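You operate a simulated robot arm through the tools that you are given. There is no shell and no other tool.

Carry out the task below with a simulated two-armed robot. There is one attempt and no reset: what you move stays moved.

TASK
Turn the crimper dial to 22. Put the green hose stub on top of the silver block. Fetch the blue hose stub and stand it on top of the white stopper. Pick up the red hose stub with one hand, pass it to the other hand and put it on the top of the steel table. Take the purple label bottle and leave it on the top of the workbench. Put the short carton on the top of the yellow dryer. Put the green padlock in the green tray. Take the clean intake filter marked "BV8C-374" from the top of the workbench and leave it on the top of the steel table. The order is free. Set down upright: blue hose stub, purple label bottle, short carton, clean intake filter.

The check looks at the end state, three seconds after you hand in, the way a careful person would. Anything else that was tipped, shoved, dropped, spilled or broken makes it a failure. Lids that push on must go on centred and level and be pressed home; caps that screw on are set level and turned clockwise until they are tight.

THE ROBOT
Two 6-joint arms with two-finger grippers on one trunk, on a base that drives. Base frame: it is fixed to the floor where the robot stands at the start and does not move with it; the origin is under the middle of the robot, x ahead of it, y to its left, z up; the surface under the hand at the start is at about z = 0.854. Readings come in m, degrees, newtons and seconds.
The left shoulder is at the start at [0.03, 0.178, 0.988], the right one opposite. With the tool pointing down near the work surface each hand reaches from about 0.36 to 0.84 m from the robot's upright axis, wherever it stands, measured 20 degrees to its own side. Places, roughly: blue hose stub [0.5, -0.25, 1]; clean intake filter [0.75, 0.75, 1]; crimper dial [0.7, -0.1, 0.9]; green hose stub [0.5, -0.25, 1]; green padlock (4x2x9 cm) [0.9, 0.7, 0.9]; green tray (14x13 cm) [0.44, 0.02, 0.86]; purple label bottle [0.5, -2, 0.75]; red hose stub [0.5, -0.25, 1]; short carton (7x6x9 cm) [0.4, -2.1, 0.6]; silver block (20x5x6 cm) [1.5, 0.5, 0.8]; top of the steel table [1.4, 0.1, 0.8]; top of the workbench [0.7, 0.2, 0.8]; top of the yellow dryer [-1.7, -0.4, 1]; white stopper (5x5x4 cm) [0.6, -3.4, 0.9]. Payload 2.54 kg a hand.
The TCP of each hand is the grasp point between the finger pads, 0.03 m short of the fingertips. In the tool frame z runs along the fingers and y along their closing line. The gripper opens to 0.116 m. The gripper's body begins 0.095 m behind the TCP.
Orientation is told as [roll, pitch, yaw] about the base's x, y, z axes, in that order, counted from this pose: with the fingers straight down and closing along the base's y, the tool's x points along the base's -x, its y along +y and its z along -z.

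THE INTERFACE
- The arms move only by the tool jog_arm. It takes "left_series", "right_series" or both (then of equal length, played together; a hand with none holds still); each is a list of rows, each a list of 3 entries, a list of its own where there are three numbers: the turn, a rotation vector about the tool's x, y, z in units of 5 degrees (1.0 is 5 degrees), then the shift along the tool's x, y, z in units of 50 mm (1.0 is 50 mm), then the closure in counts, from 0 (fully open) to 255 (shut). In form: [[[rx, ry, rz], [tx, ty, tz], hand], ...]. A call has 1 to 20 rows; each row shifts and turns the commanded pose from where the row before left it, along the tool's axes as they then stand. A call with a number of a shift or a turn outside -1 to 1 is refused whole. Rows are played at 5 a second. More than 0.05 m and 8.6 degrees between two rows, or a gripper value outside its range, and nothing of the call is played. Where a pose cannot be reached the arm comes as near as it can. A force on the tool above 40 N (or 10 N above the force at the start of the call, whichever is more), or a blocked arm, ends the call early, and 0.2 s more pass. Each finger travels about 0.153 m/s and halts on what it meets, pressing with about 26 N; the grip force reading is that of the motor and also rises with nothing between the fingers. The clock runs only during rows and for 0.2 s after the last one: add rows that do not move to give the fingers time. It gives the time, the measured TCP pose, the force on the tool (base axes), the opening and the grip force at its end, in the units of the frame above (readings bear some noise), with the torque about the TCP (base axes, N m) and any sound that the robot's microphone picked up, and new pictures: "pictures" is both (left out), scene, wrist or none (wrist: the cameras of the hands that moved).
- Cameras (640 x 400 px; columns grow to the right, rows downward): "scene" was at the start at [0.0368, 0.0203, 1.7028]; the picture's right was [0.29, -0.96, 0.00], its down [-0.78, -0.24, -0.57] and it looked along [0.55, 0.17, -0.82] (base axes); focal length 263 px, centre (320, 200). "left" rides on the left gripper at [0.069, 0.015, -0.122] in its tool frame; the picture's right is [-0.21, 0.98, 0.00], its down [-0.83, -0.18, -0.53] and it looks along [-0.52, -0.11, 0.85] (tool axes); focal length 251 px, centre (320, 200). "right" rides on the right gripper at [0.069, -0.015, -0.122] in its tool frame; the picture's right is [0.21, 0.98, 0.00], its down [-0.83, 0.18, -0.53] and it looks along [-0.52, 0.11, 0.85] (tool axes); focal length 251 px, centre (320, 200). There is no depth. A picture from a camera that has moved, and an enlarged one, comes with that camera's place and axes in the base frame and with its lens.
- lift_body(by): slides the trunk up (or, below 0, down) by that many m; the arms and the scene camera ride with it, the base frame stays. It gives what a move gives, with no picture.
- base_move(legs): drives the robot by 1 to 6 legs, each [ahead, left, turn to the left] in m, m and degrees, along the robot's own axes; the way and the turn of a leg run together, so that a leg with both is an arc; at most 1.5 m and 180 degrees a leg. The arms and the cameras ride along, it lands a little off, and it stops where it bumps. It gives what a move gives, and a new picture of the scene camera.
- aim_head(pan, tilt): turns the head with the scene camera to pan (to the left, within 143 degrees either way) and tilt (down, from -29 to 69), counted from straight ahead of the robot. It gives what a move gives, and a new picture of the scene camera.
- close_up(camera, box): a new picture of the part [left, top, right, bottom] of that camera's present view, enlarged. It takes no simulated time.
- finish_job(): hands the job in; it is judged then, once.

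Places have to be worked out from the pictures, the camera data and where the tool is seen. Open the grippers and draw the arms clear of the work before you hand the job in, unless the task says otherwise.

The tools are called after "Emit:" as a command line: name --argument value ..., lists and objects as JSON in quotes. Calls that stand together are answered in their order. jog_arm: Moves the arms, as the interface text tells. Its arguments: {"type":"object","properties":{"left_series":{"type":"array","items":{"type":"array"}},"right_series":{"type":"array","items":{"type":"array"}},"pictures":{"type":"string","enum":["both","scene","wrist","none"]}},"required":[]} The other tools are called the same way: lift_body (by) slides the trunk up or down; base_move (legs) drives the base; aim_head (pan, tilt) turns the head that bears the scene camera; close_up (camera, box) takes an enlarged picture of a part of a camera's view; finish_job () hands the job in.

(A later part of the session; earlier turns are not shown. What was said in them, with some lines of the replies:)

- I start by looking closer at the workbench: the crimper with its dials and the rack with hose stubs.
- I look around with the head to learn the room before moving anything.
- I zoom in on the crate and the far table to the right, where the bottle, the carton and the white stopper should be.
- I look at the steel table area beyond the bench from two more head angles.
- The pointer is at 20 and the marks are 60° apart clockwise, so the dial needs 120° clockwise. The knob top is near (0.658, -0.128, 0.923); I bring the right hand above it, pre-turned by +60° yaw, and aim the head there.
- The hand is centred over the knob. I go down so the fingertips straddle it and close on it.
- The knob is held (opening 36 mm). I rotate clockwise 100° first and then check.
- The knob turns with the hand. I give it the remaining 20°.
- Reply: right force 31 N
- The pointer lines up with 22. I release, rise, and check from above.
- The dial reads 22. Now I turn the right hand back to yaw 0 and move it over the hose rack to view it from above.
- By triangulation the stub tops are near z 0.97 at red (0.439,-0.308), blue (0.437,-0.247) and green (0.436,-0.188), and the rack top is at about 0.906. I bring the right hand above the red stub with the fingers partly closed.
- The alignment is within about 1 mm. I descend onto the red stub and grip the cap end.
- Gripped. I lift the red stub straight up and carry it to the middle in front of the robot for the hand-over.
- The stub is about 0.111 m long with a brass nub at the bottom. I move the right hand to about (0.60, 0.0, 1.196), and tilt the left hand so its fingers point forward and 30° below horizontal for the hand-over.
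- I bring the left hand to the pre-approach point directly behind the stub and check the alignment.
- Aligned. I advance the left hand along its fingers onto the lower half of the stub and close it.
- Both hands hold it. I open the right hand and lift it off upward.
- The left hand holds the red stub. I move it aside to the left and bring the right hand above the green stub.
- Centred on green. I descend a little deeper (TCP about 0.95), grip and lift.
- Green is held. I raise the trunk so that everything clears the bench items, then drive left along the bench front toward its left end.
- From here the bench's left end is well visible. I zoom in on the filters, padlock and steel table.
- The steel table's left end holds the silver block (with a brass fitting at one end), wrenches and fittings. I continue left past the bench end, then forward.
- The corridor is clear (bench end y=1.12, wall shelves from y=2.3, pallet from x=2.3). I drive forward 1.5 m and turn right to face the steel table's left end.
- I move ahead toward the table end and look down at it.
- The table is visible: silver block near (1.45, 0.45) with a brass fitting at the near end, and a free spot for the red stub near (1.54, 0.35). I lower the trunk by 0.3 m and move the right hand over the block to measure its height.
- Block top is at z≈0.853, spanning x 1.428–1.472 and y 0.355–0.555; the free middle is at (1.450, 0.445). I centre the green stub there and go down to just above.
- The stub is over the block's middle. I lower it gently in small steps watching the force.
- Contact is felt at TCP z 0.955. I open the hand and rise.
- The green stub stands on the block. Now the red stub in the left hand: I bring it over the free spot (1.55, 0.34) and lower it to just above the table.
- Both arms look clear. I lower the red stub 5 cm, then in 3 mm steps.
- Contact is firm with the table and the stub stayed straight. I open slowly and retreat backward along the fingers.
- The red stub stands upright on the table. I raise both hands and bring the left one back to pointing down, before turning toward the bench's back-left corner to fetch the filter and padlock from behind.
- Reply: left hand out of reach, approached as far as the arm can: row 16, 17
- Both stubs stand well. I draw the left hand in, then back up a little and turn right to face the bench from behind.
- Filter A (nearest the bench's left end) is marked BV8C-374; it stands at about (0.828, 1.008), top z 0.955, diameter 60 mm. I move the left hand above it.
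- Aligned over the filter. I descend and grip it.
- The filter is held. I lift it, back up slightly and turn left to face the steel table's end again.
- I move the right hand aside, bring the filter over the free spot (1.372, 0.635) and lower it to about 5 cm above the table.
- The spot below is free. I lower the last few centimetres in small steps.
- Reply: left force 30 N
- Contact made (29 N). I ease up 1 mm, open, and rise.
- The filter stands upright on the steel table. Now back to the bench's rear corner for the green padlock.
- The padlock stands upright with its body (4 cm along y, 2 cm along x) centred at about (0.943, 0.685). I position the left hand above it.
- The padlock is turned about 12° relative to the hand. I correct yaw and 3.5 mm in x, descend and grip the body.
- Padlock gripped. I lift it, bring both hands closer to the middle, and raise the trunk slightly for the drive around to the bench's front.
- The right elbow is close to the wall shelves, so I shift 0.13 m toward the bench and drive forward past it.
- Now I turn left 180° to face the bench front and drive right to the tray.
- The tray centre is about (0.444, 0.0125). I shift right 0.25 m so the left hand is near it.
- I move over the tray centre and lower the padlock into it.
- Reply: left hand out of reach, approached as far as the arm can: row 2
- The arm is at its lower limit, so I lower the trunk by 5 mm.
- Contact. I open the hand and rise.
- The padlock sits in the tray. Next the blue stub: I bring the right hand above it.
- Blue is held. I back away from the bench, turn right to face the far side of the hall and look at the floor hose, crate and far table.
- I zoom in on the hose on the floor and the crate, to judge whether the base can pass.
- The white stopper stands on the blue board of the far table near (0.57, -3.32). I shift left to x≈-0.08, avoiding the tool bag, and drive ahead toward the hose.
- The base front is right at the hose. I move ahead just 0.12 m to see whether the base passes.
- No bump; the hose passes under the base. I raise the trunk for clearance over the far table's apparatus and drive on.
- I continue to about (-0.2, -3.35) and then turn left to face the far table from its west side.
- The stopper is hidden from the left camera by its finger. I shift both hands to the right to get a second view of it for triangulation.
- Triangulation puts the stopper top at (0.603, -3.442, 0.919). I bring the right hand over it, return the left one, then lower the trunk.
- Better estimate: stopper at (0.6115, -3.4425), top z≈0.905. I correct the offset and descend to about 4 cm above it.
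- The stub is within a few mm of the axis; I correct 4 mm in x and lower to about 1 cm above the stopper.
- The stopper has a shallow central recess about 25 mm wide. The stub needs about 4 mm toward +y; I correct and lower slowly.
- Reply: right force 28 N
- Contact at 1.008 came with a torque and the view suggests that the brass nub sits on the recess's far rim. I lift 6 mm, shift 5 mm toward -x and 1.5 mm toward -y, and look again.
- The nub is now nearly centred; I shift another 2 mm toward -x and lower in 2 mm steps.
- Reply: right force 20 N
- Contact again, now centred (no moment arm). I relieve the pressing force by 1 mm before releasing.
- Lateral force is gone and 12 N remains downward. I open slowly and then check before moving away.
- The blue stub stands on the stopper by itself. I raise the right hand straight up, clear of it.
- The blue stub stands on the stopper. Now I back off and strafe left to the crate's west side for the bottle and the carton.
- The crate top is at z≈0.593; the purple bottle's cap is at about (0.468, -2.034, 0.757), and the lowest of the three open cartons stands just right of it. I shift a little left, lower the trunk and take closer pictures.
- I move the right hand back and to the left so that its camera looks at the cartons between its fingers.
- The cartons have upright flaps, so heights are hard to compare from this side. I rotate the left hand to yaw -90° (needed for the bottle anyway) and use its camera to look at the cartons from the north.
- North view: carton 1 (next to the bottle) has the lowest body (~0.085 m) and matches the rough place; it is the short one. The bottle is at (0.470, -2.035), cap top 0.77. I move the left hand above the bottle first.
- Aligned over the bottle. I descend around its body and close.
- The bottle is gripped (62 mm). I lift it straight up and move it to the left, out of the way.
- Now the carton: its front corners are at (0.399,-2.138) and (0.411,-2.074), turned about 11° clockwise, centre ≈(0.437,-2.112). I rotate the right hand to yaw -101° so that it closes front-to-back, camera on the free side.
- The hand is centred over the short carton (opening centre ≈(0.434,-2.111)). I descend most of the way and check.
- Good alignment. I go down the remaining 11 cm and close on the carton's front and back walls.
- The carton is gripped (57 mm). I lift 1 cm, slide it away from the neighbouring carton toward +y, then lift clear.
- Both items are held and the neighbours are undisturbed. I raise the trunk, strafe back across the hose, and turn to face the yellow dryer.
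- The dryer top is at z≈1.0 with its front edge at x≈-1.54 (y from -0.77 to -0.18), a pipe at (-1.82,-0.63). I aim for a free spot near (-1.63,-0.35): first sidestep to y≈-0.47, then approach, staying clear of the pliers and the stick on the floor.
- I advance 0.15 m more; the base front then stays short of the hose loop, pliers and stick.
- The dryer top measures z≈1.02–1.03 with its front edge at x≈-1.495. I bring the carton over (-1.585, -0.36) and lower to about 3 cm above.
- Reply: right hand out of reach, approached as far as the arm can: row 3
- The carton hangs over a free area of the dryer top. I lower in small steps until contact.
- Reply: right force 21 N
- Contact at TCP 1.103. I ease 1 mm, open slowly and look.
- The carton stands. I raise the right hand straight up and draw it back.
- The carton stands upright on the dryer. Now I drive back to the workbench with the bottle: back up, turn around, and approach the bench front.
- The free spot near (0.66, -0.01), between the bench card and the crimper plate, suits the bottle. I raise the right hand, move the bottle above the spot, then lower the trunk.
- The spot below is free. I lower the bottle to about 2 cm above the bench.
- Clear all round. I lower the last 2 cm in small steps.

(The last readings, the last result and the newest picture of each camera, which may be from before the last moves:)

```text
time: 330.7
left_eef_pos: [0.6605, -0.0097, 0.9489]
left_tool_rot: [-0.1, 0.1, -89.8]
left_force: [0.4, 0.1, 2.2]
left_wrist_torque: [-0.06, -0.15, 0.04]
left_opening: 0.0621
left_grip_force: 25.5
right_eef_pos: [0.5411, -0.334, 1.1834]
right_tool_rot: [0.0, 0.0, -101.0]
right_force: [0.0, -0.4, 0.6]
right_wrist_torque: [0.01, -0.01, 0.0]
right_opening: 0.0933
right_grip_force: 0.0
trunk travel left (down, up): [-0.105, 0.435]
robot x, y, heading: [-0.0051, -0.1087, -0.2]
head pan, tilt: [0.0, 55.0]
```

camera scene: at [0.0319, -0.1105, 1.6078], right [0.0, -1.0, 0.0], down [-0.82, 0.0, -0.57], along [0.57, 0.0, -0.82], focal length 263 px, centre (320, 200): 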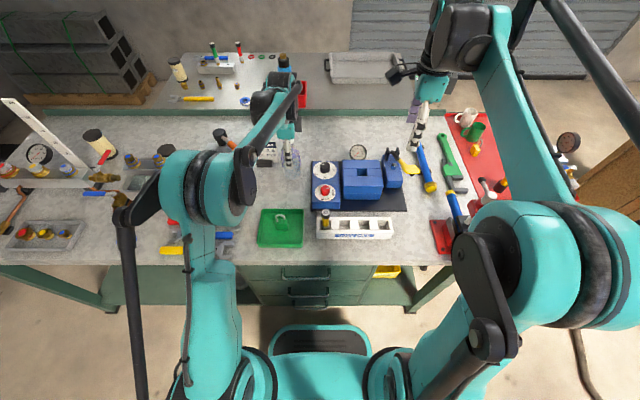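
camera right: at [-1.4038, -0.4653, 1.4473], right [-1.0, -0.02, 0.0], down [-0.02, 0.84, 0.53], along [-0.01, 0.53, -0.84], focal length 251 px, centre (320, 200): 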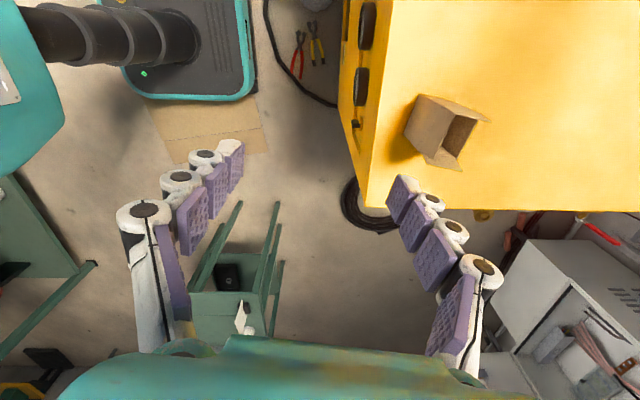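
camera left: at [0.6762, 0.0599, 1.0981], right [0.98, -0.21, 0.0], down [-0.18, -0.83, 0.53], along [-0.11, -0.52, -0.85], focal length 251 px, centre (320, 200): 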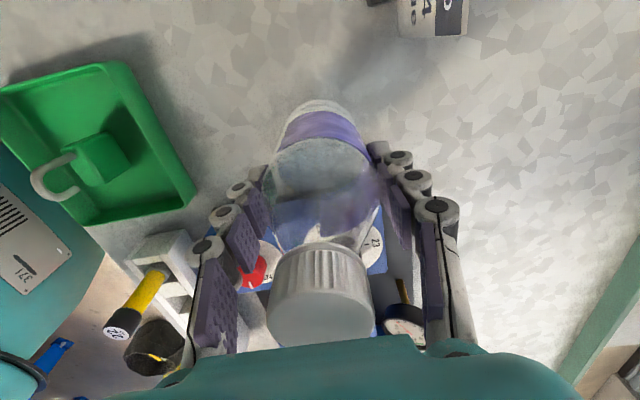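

Contact begins (force changed by 4.5 N). I press 1 mm more and open slowly.

Emit:
jog_arm --left_series '[[[0, 0, 0], [0, 0, 0.02], 140], [[0, 0, 0], [0, 0, 0], 115], [[0, 0, 0], [0, 0, 0], 95], [[0, 0, 0], [0, 0, 0], 70], [[0, 0, 0], [0, 0, 0], 40], [[0, 0, 0], [0, 0, 0], 40]]' --pictures "wrist"

Emit:
close_up --camera "scene" --box '[240, 100, 340, 190]'

```text
time: 332.1
left_eef_pos: [0.6613, -0.0098, 0.948]
left_tool_rot: [-0.1, 0.1, -89.8]
left_force: [0.9, 0.1, 1.1]
left_wrist_torque: [-0.01, 0.0, -0.03]
left_opening: 0.0977
left_grip_force: 0.0
right_eef_pos: [0.5427, -0.3357, 1.1827]
right_tool_rot: [-0.1, 0.0, -101.1]
right_force: [-0.4, -0.9, 1.1]
right_wrist_torque: [0.0, 0.0, 0.03]
right_opening: 0.0931
right_grip_force: 0.0
trunk travel left (down, up): [-0.105, 0.435]
robot x, y, heading: [-0.0107, -0.1084, 0.1]
head pan, tilt: [0.0, 55.0]
camera left: at [0.6764, 0.0601, 1.0692], right [0.98, -0.21, 0.0], down [-0.18, -0.83, 0.53], along [-0.11, -0.52, -0.85], focal length 251 px, centre (320, 200)
```

left: 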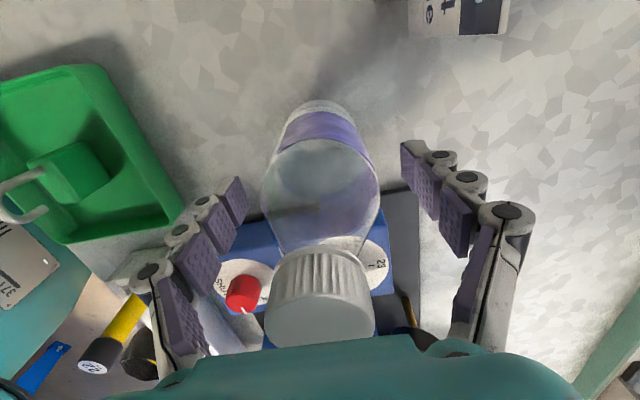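

```text
4.44 times, centred on (290, 145) of scene
camera zoom: at [0.032, -0.1105, 1.6078], right [0.0, -1.0, 0.0], down [-0.82, 0.0, -0.57], along [0.57, 0.0, -0.82], focal length 1169 px, centre (453, 444)
```

zoom: 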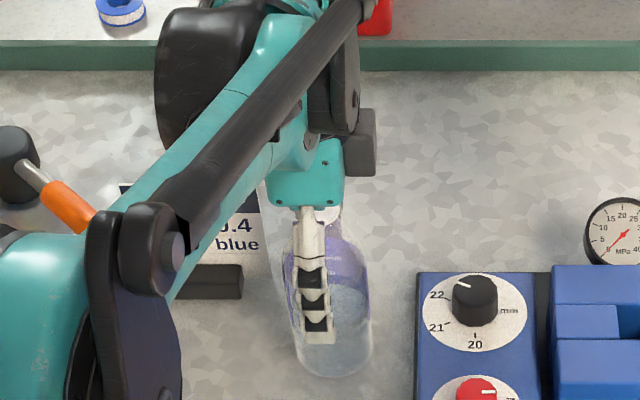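

The bottle stands free between the fingers. I raise the left hand straight up.

Emit:
jog_arm --left_series '[[[0, 0, 0], [0, 0, -0.3], 40], [[0, 0, 0], [0, 0, -0.6], 40], [[0, 0, 0], [0, 0, -0.8], 40], [[0, 0, 0], [0, 0, -0.9], 40], [[0, 0, 0], [0, 0, -0.9], 40], [[0, 0, 0], [0, 0, -0.9], 40], [[0, 0, 0], [0, 0, -0.9], 40], [[0, 0, 0], [0.6, -0.6, 0], 40], [[0, 0, 0], [0.6, -0.6, 0], 40], [[0, 0, 0], [0.6, -0.6, 0], 40], [[0, 0, 0], [0, 0, 0], 40]]' --pictures "both"

Emit:
lift_body --by 0.2

Emit:
aim_head --pan 0 --tilt 50

Emit:
close_up --camera "scene" --box '[200, 130, 440, 290]'

```text
time: 334.5
left_eef_pos: [0.569, 0.0777, 1.2121]
left_tool_rot: [-0.2, 0.0, -89.9]
left_force: [0.4, 0.0, -0.3]
left_wrist_torque: [0.0, 0.07, 0.01]
left_opening: 0.0977
left_grip_force: 0.1
right_eef_pos: [0.5426, -0.3348, 1.1839]
right_tool_rot: [0.0, 0.1, -101.1]
right_force: [0.7, 0.2, -0.4]
right_wrist_torque: [0.03, 0.0, 0.02]
right_opening: 0.0933
right_grip_force: 0.1
trunk travel left (down, up): [-0.105, 0.435]
robot x, y, heading: [-0.0112, -0.1114, -0.0]
head pan, tilt: [0.0, 55.0]
camera scene: at [0.0335, -0.1113, 1.6077], right [0.0, -1.0, 0.0], down [-0.82, 0.0, -0.57], along [0.57, 0.0, -0.82], focal length 263 px, centre (320, 200)
camera left: at [0.5861, 0.1475, 1.3334], right [0.98, -0.21, 0.0], down [-0.18, -0.83, 0.53], along [-0.12, -0.52, -0.85], focal length 251 px, centre (320, 200)
```

scene: 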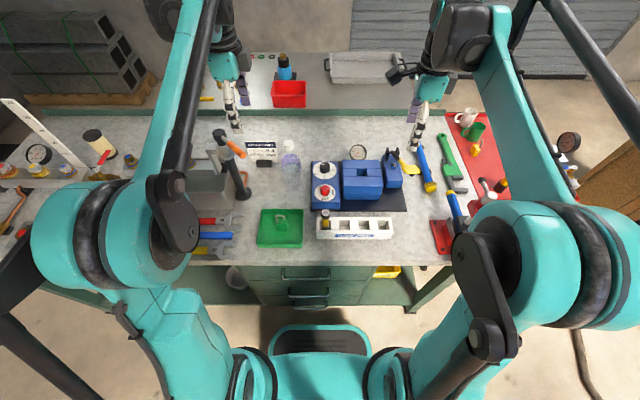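
left: 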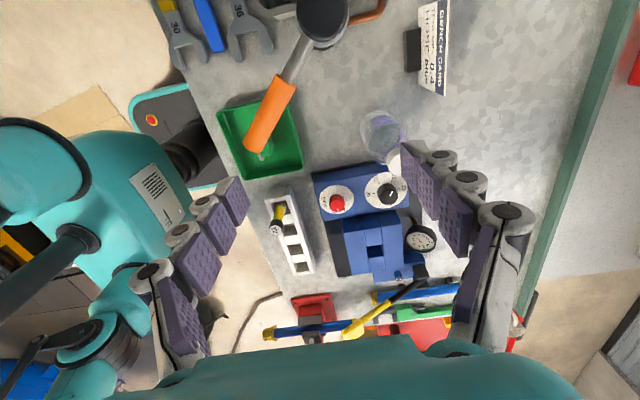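

```text
time: 336.6
left_eef_pos: [0.5697, 0.0784, 1.4114]
left_tool_rot: [-0.1, 0.0, -89.8]
left_force: [0.0, 0.3, 0.8]
left_wrist_torque: [-0.02, 0.01, -0.04]
left_opening: 0.098
left_grip_force: 0.0
right_eef_pos: [0.5415, -0.3348, 1.3838]
right_tool_rot: [0.0, -0.2, -101.1]
right_force: [0.2, -0.4, -0.4]
right_wrist_torque: [0.01, -0.02, 0.0]
right_opening: 0.0933
right_grip_force: 0.0
trunk travel left (down, up): [-0.305, 0.235]
robot x, y, heading: [-0.0073, -0.1036, 0.1]
head pan, tilt: [0.0, 55.0]
```

```text
time: 337.3
left_eef_pos: [0.5697, 0.0802, 1.4113]
left_tool_rot: [-0.2, 0.0, -89.8]
left_force: [-0.1, 0.4, -0.2]
left_wrist_torque: [-0.01, 0.01, -0.02]
left_opening: 0.0977
left_grip_force: 0.1
right_eef_pos: [0.542, -0.3349, 1.384]
right_tool_rot: [0.0, -0.1, -101.1]
right_force: [-0.6, -1.0, 0.5]
right_wrist_torque: [-0.02, -0.04, 0.04]
right_opening: 0.0933
right_grip_force: 0.0
trunk travel left (down, up): [-0.305, 0.235]
robot x, y, heading: [-0.0092, -0.1118, -0.1]
head pan, tilt: [0.0, 50.0]
camera scene: at [0.0369, -0.1105, 1.8142], right [0.0, -1.0, 0.0], down [-0.77, 0.0, -0.64], along [0.64, 0.0, -0.77], focal length 263 px, centre (320, 200)
```

scene: 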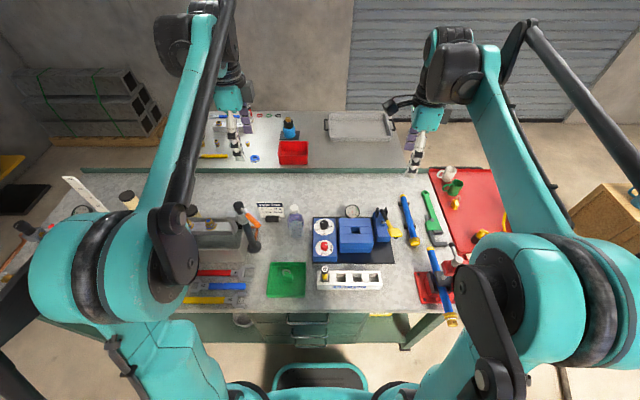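

```text
2.50 times, centred on (320, 210) of scene
camera zoom: at [0.0369, -0.1105, 1.8142], right [0.0, -1.0, 0.0], down [-0.77, 0.0, -0.64], along [0.64, 0.0, -0.77], focal length 658 px, centre (320, 175)
```

zoom: 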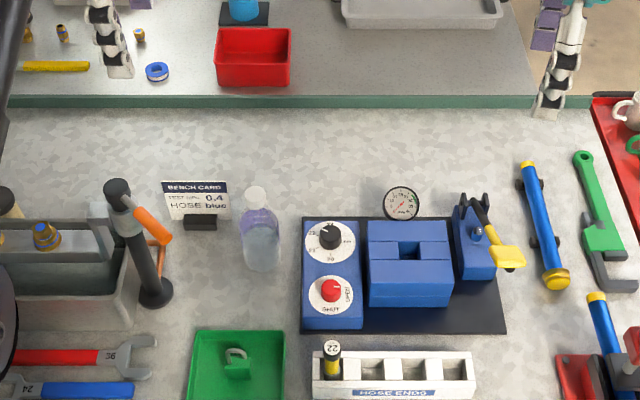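

The bottle stands on the bench. I double-check the dial reading from both the scene and the left camera.

Emit:
close_up --camera "scene" --box '[308, 210, 348, 240]'

Emit:
close_up --camera "left" --box '[330, 130, 430, 200]'

Emit:
close_up --camera "scene" --box '[170, 90, 430, 180]'

```text
13.33 times, centred on (328, 225) of scene
camera zoom: at [0.0369, -0.1105, 1.8142], right [0.0, -1.0, 0.0], down [-0.77, 0.0, -0.64], along [0.64, 0.0, -0.77], focal length 3506 px, centre (213, -133)
```

zoom: 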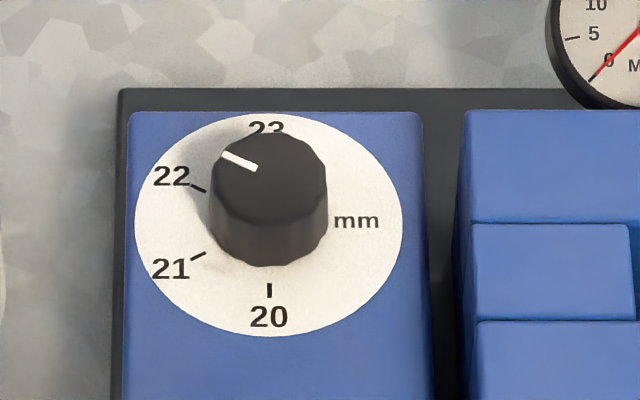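

```text
5.71 times, centred on (380, 165) of left
camera zoom: at [0.5851, 0.1481, 1.5339], right [0.98, -0.21, 0.0], down [-0.18, -0.83, 0.53], along [-0.11, -0.52, -0.85], focal length 1437 px, centre (-23, 400)
```

zoom: 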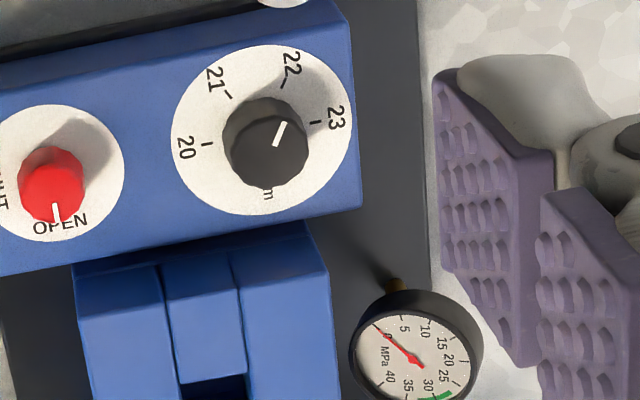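

```text
2.46 times, centred on (300, 135) of scene
camera zoom: at [0.0369, -0.1105, 1.8142], right [0.0, -1.0, 0.0], down [-0.77, 0.0, -0.64], along [0.64, 0.0, -0.77], focal length 647 px, centre (369, 360)
```

zoom: 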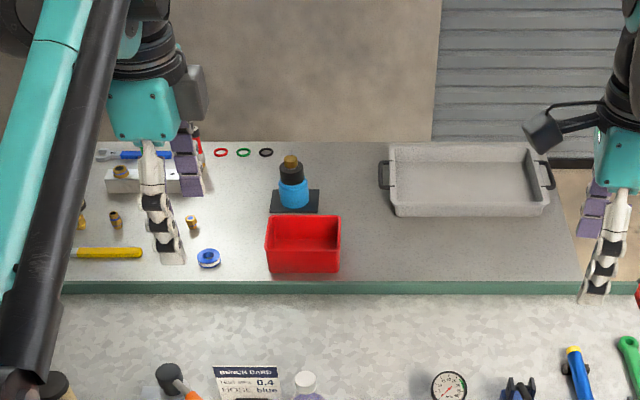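

The dial reads 22 (pointer ≈119° against the tick at 120°). I back away from the bench to draw the arms clear and check the steel table once more.

Emit:
base_move --legs '[[-0.3, 0.35, 0]]'

Emit:
aim_head --pan 10 --tilt 35

Emit:
close_up --camera "scene" --box '[200, 140, 440, 280]'

```text
time: 340.1
left_eef_pos: [0.2766, 0.4273, 1.4124]
left_tool_rot: [0.0, 0.0, -90.4]
left_force: [0.1, 0.0, -1.1]
left_wrist_torque: [0.01, 0.03, -0.01]
left_opening: 0.0973
left_grip_force: 0.0
right_eef_pos: [0.2447, 0.0135, 1.3837]
right_tool_rot: [0.0, -0.1, -101.5]
right_force: [-0.5, -0.6, 0.1]
right_wrist_torque: [0.01, 0.0, 0.0]
right_opening: 0.0935
right_grip_force: 0.0
trunk travel left (down, up): [-0.305, 0.235]
robot x, y, heading: [-0.3031, 0.2396, -0.4]
head pan, tilt: [0.0, 50.0]
camera scene: at [-0.2573, 0.2414, 1.8143], right [-0.01, -1.0, 0.0], down [-0.77, 0.01, -0.64], along [0.64, 0.0, -0.77], focal length 263 px, centre (320, 200)
```

scene: 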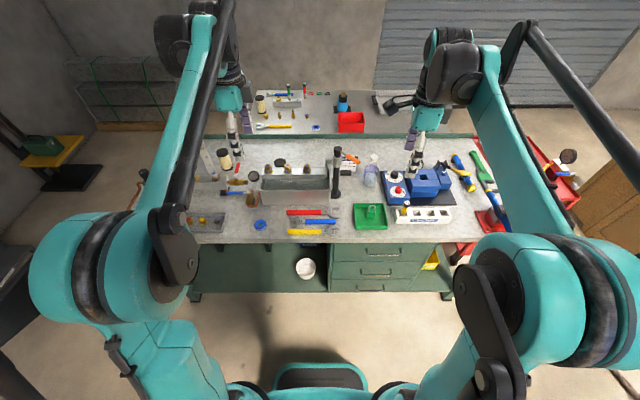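

```text
time: 340.8
left_eef_pos: [0.2774, 0.4267, 1.4122]
left_tool_rot: [-0.1, 0.0, -90.4]
left_force: [-0.2, 0.3, -0.3]
left_wrist_torque: [-0.01, -0.02, 0.02]
left_opening: 0.0975
left_grip_force: 0.0
right_eef_pos: [0.2463, 0.0138, 1.3834]
right_tool_rot: [0.0, 0.0, -101.5]
right_force: [-0.6, -0.6, 0.1]
right_wrist_torque: [-0.03, 0.0, 0.03]
right_opening: 0.0937
right_grip_force: 0.1
trunk travel left (down, up): [-0.305, 0.235]
robot x, y, heading: [-0.3004, 0.2432, -0.5]
head pan, tilt: [10.0, 35.0]
camera scene: at [-0.2472, 0.2561, 1.8359], right [0.17, -0.99, 0.0], down [-0.57, -0.1, -0.82], along [0.81, 0.14, -0.57], focal length 263 px, centre (320, 200)
```

scene: 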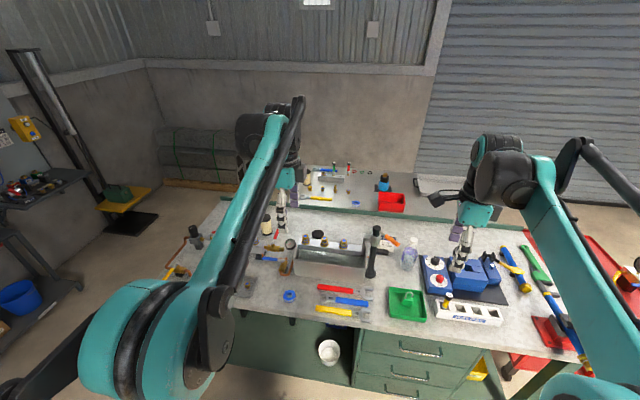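

```text
2.67 times, centred on (320, 210) of scene
camera zoom: at [-0.2472, 0.2561, 1.8359], right [0.17, -0.99, 0.0], down [-0.57, -0.1, -0.82], along [0.81, 0.14, -0.57], focal length 701 px, centre (320, 173)
```

zoom: 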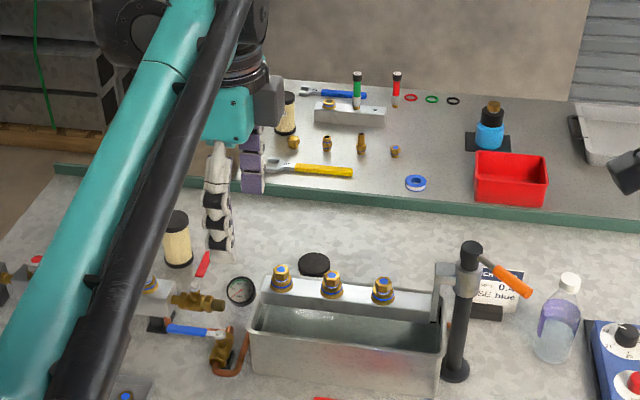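

Everything on the steel table stands. I take one last look at the far table and at the dryer from here.

Emit:
aim_head --pan -75 --tilt 15

Emit:
close_up --camera "scene" --box '[290, 130, 410, 210]'

Emit:
aim_head --pan -143 --tilt 25

Emit:
close_up --camera "scene" --box '[330, 120, 600, 290]'

```text
time: 342.4
left_eef_pos: [0.277, 0.4272, 1.413]
left_tool_rot: [-0.2, 0.1, -90.2]
left_force: [-0.6, -0.1, 0.3]
left_wrist_torque: [-0.02, 0.0, 0.02]
left_opening: 0.0978
left_grip_force: 0.1
right_eef_pos: [0.2467, 0.0139, 1.3846]
right_tool_rot: [-0.1, -0.1, -101.5]
right_force: [-0.5, -0.3, 0.0]
right_wrist_torque: [-0.01, -0.02, -0.01]
right_opening: 0.0934
right_grip_force: 0.0
trunk travel left (down, up): [-0.305, 0.235]
robot x, y, heading: [-0.3025, 0.2437, -0.6]
head pan, tilt: [-75.0, 15.0]
camera scene: at [-0.3104, 0.1513, 1.868], right [-0.97, -0.25, 0.0], down [-0.07, 0.25, -0.97], along [0.24, -0.93, -0.26], focal length 263 px, centre (320, 200)
```

scene: 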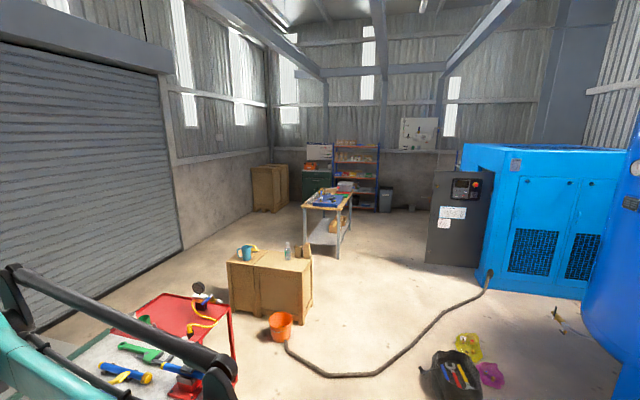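

```text
5.00 times, centred on (350, 170) of scene
camera zoom: at [-0.3104, 0.1513, 1.868], right [-0.97, -0.25, 0.0], down [-0.07, 0.25, -0.97], along [0.24, -0.93, -0.26], focal length 1315 px, centre (170, 350)
```

zoom: 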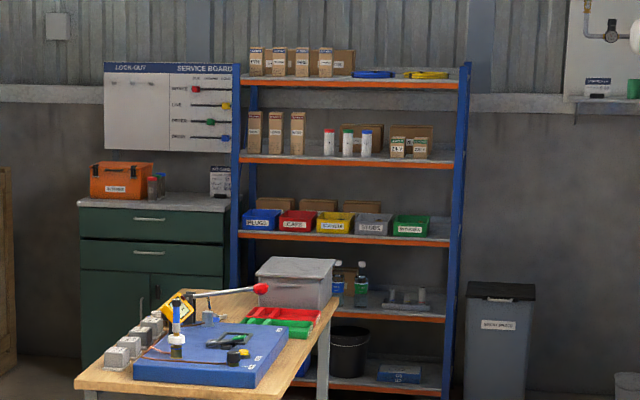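

```text
time: 343.8
left_eef_pos: [0.2773, 0.4266, 1.4115]
left_tool_rot: [-0.1, 0.0, -90.4]
left_force: [-0.3, -0.5, 0.2]
left_wrist_torque: [-0.02, 0.03, 0.02]
left_opening: 0.0979
left_grip_force: 0.0
right_eef_pos: [0.2462, 0.0131, 1.3836]
right_tool_rot: [0.0, -0.1, -101.5]
right_force: [-0.1, 0.2, 0.1]
right_wrist_torque: [-0.01, 0.02, -0.03]
right_opening: 0.0934
right_grip_force: 0.0
trunk travel left (down, up): [-0.305, 0.235]
robot x, y, heading: [-0.303, 0.2452, -0.5]
head pan, tilt: [-143.0, 25.0]
camera scene: at [-0.408, 0.1866, 1.8518], right [-0.6, 0.8, 0.0], down [0.34, 0.25, -0.91], along [-0.73, -0.54, -0.42], focal length 263 px, centre (320, 200)
```

scene: 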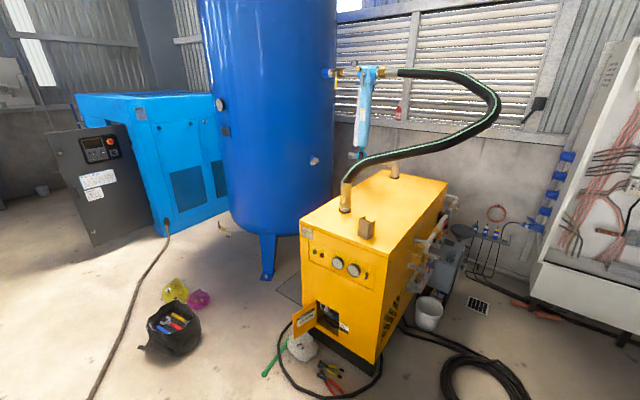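

```text
2.35 times, centred on (465, 205) of scene
camera zoom: at [-0.408, 0.1866, 1.8518], right [-0.6, 0.8, 0.0], down [0.34, 0.25, -0.91], along [-0.73, -0.54, -0.42], focal length 619 px, centre (-21, 188)
```

zoom: 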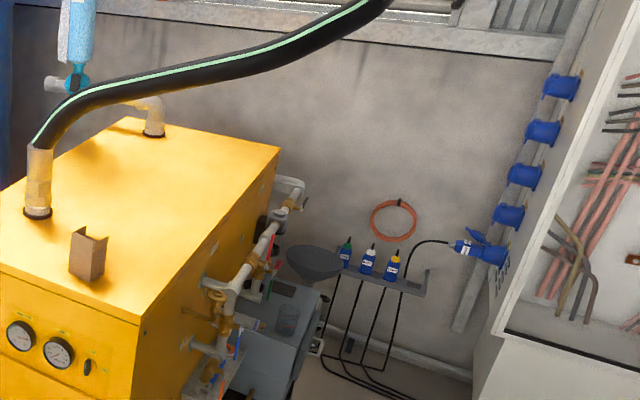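

All the goals check out: the dial is at 22, every item is in its place and standing, the grippers are open and the arms are clear. I hand the job in.

Emit:
finish_job

```text
The job is handed in.
```

I finished every part of the task and handed the job in. In my last pictures everything was in place, the grippers were open and the arms were clear. I don't have the judge's verdict.

| Item | End state |
|---|---|
| Crimper dial | Set to 22; the pointer is within about 1–4° of the mark, depending on the view |
| Green hose stub | Standing on the middle of the silver block |
| Blue hose stub | Standing upright on the white stopper |
| Red hose stub | Picked up with the right hand, passed to the left, and standing on the steel table |
| Purple label bottle | Upright on the workbench, between the bench card and the crimper |
| Short carton | Upright on the yellow dryer, near the front edge |
| Green padlock | In the green tray |
| Clean intake filter | The one marked "BV8C-374", upright on the steel table |

- **Carton choice:** the three cartons on the crate had no readable names, so I took the one with the lowest sides (about 8.5 cm). It also best matched the position you gave.
- **Floor hose:** to reach the crate and the far table, the robot had to cross the hose on the floor, both going and coming back. It didn't bump, and the hose looked unmoved afterwards.
- **Everything else:** I saw nothing else tipped, dropped or shoved.
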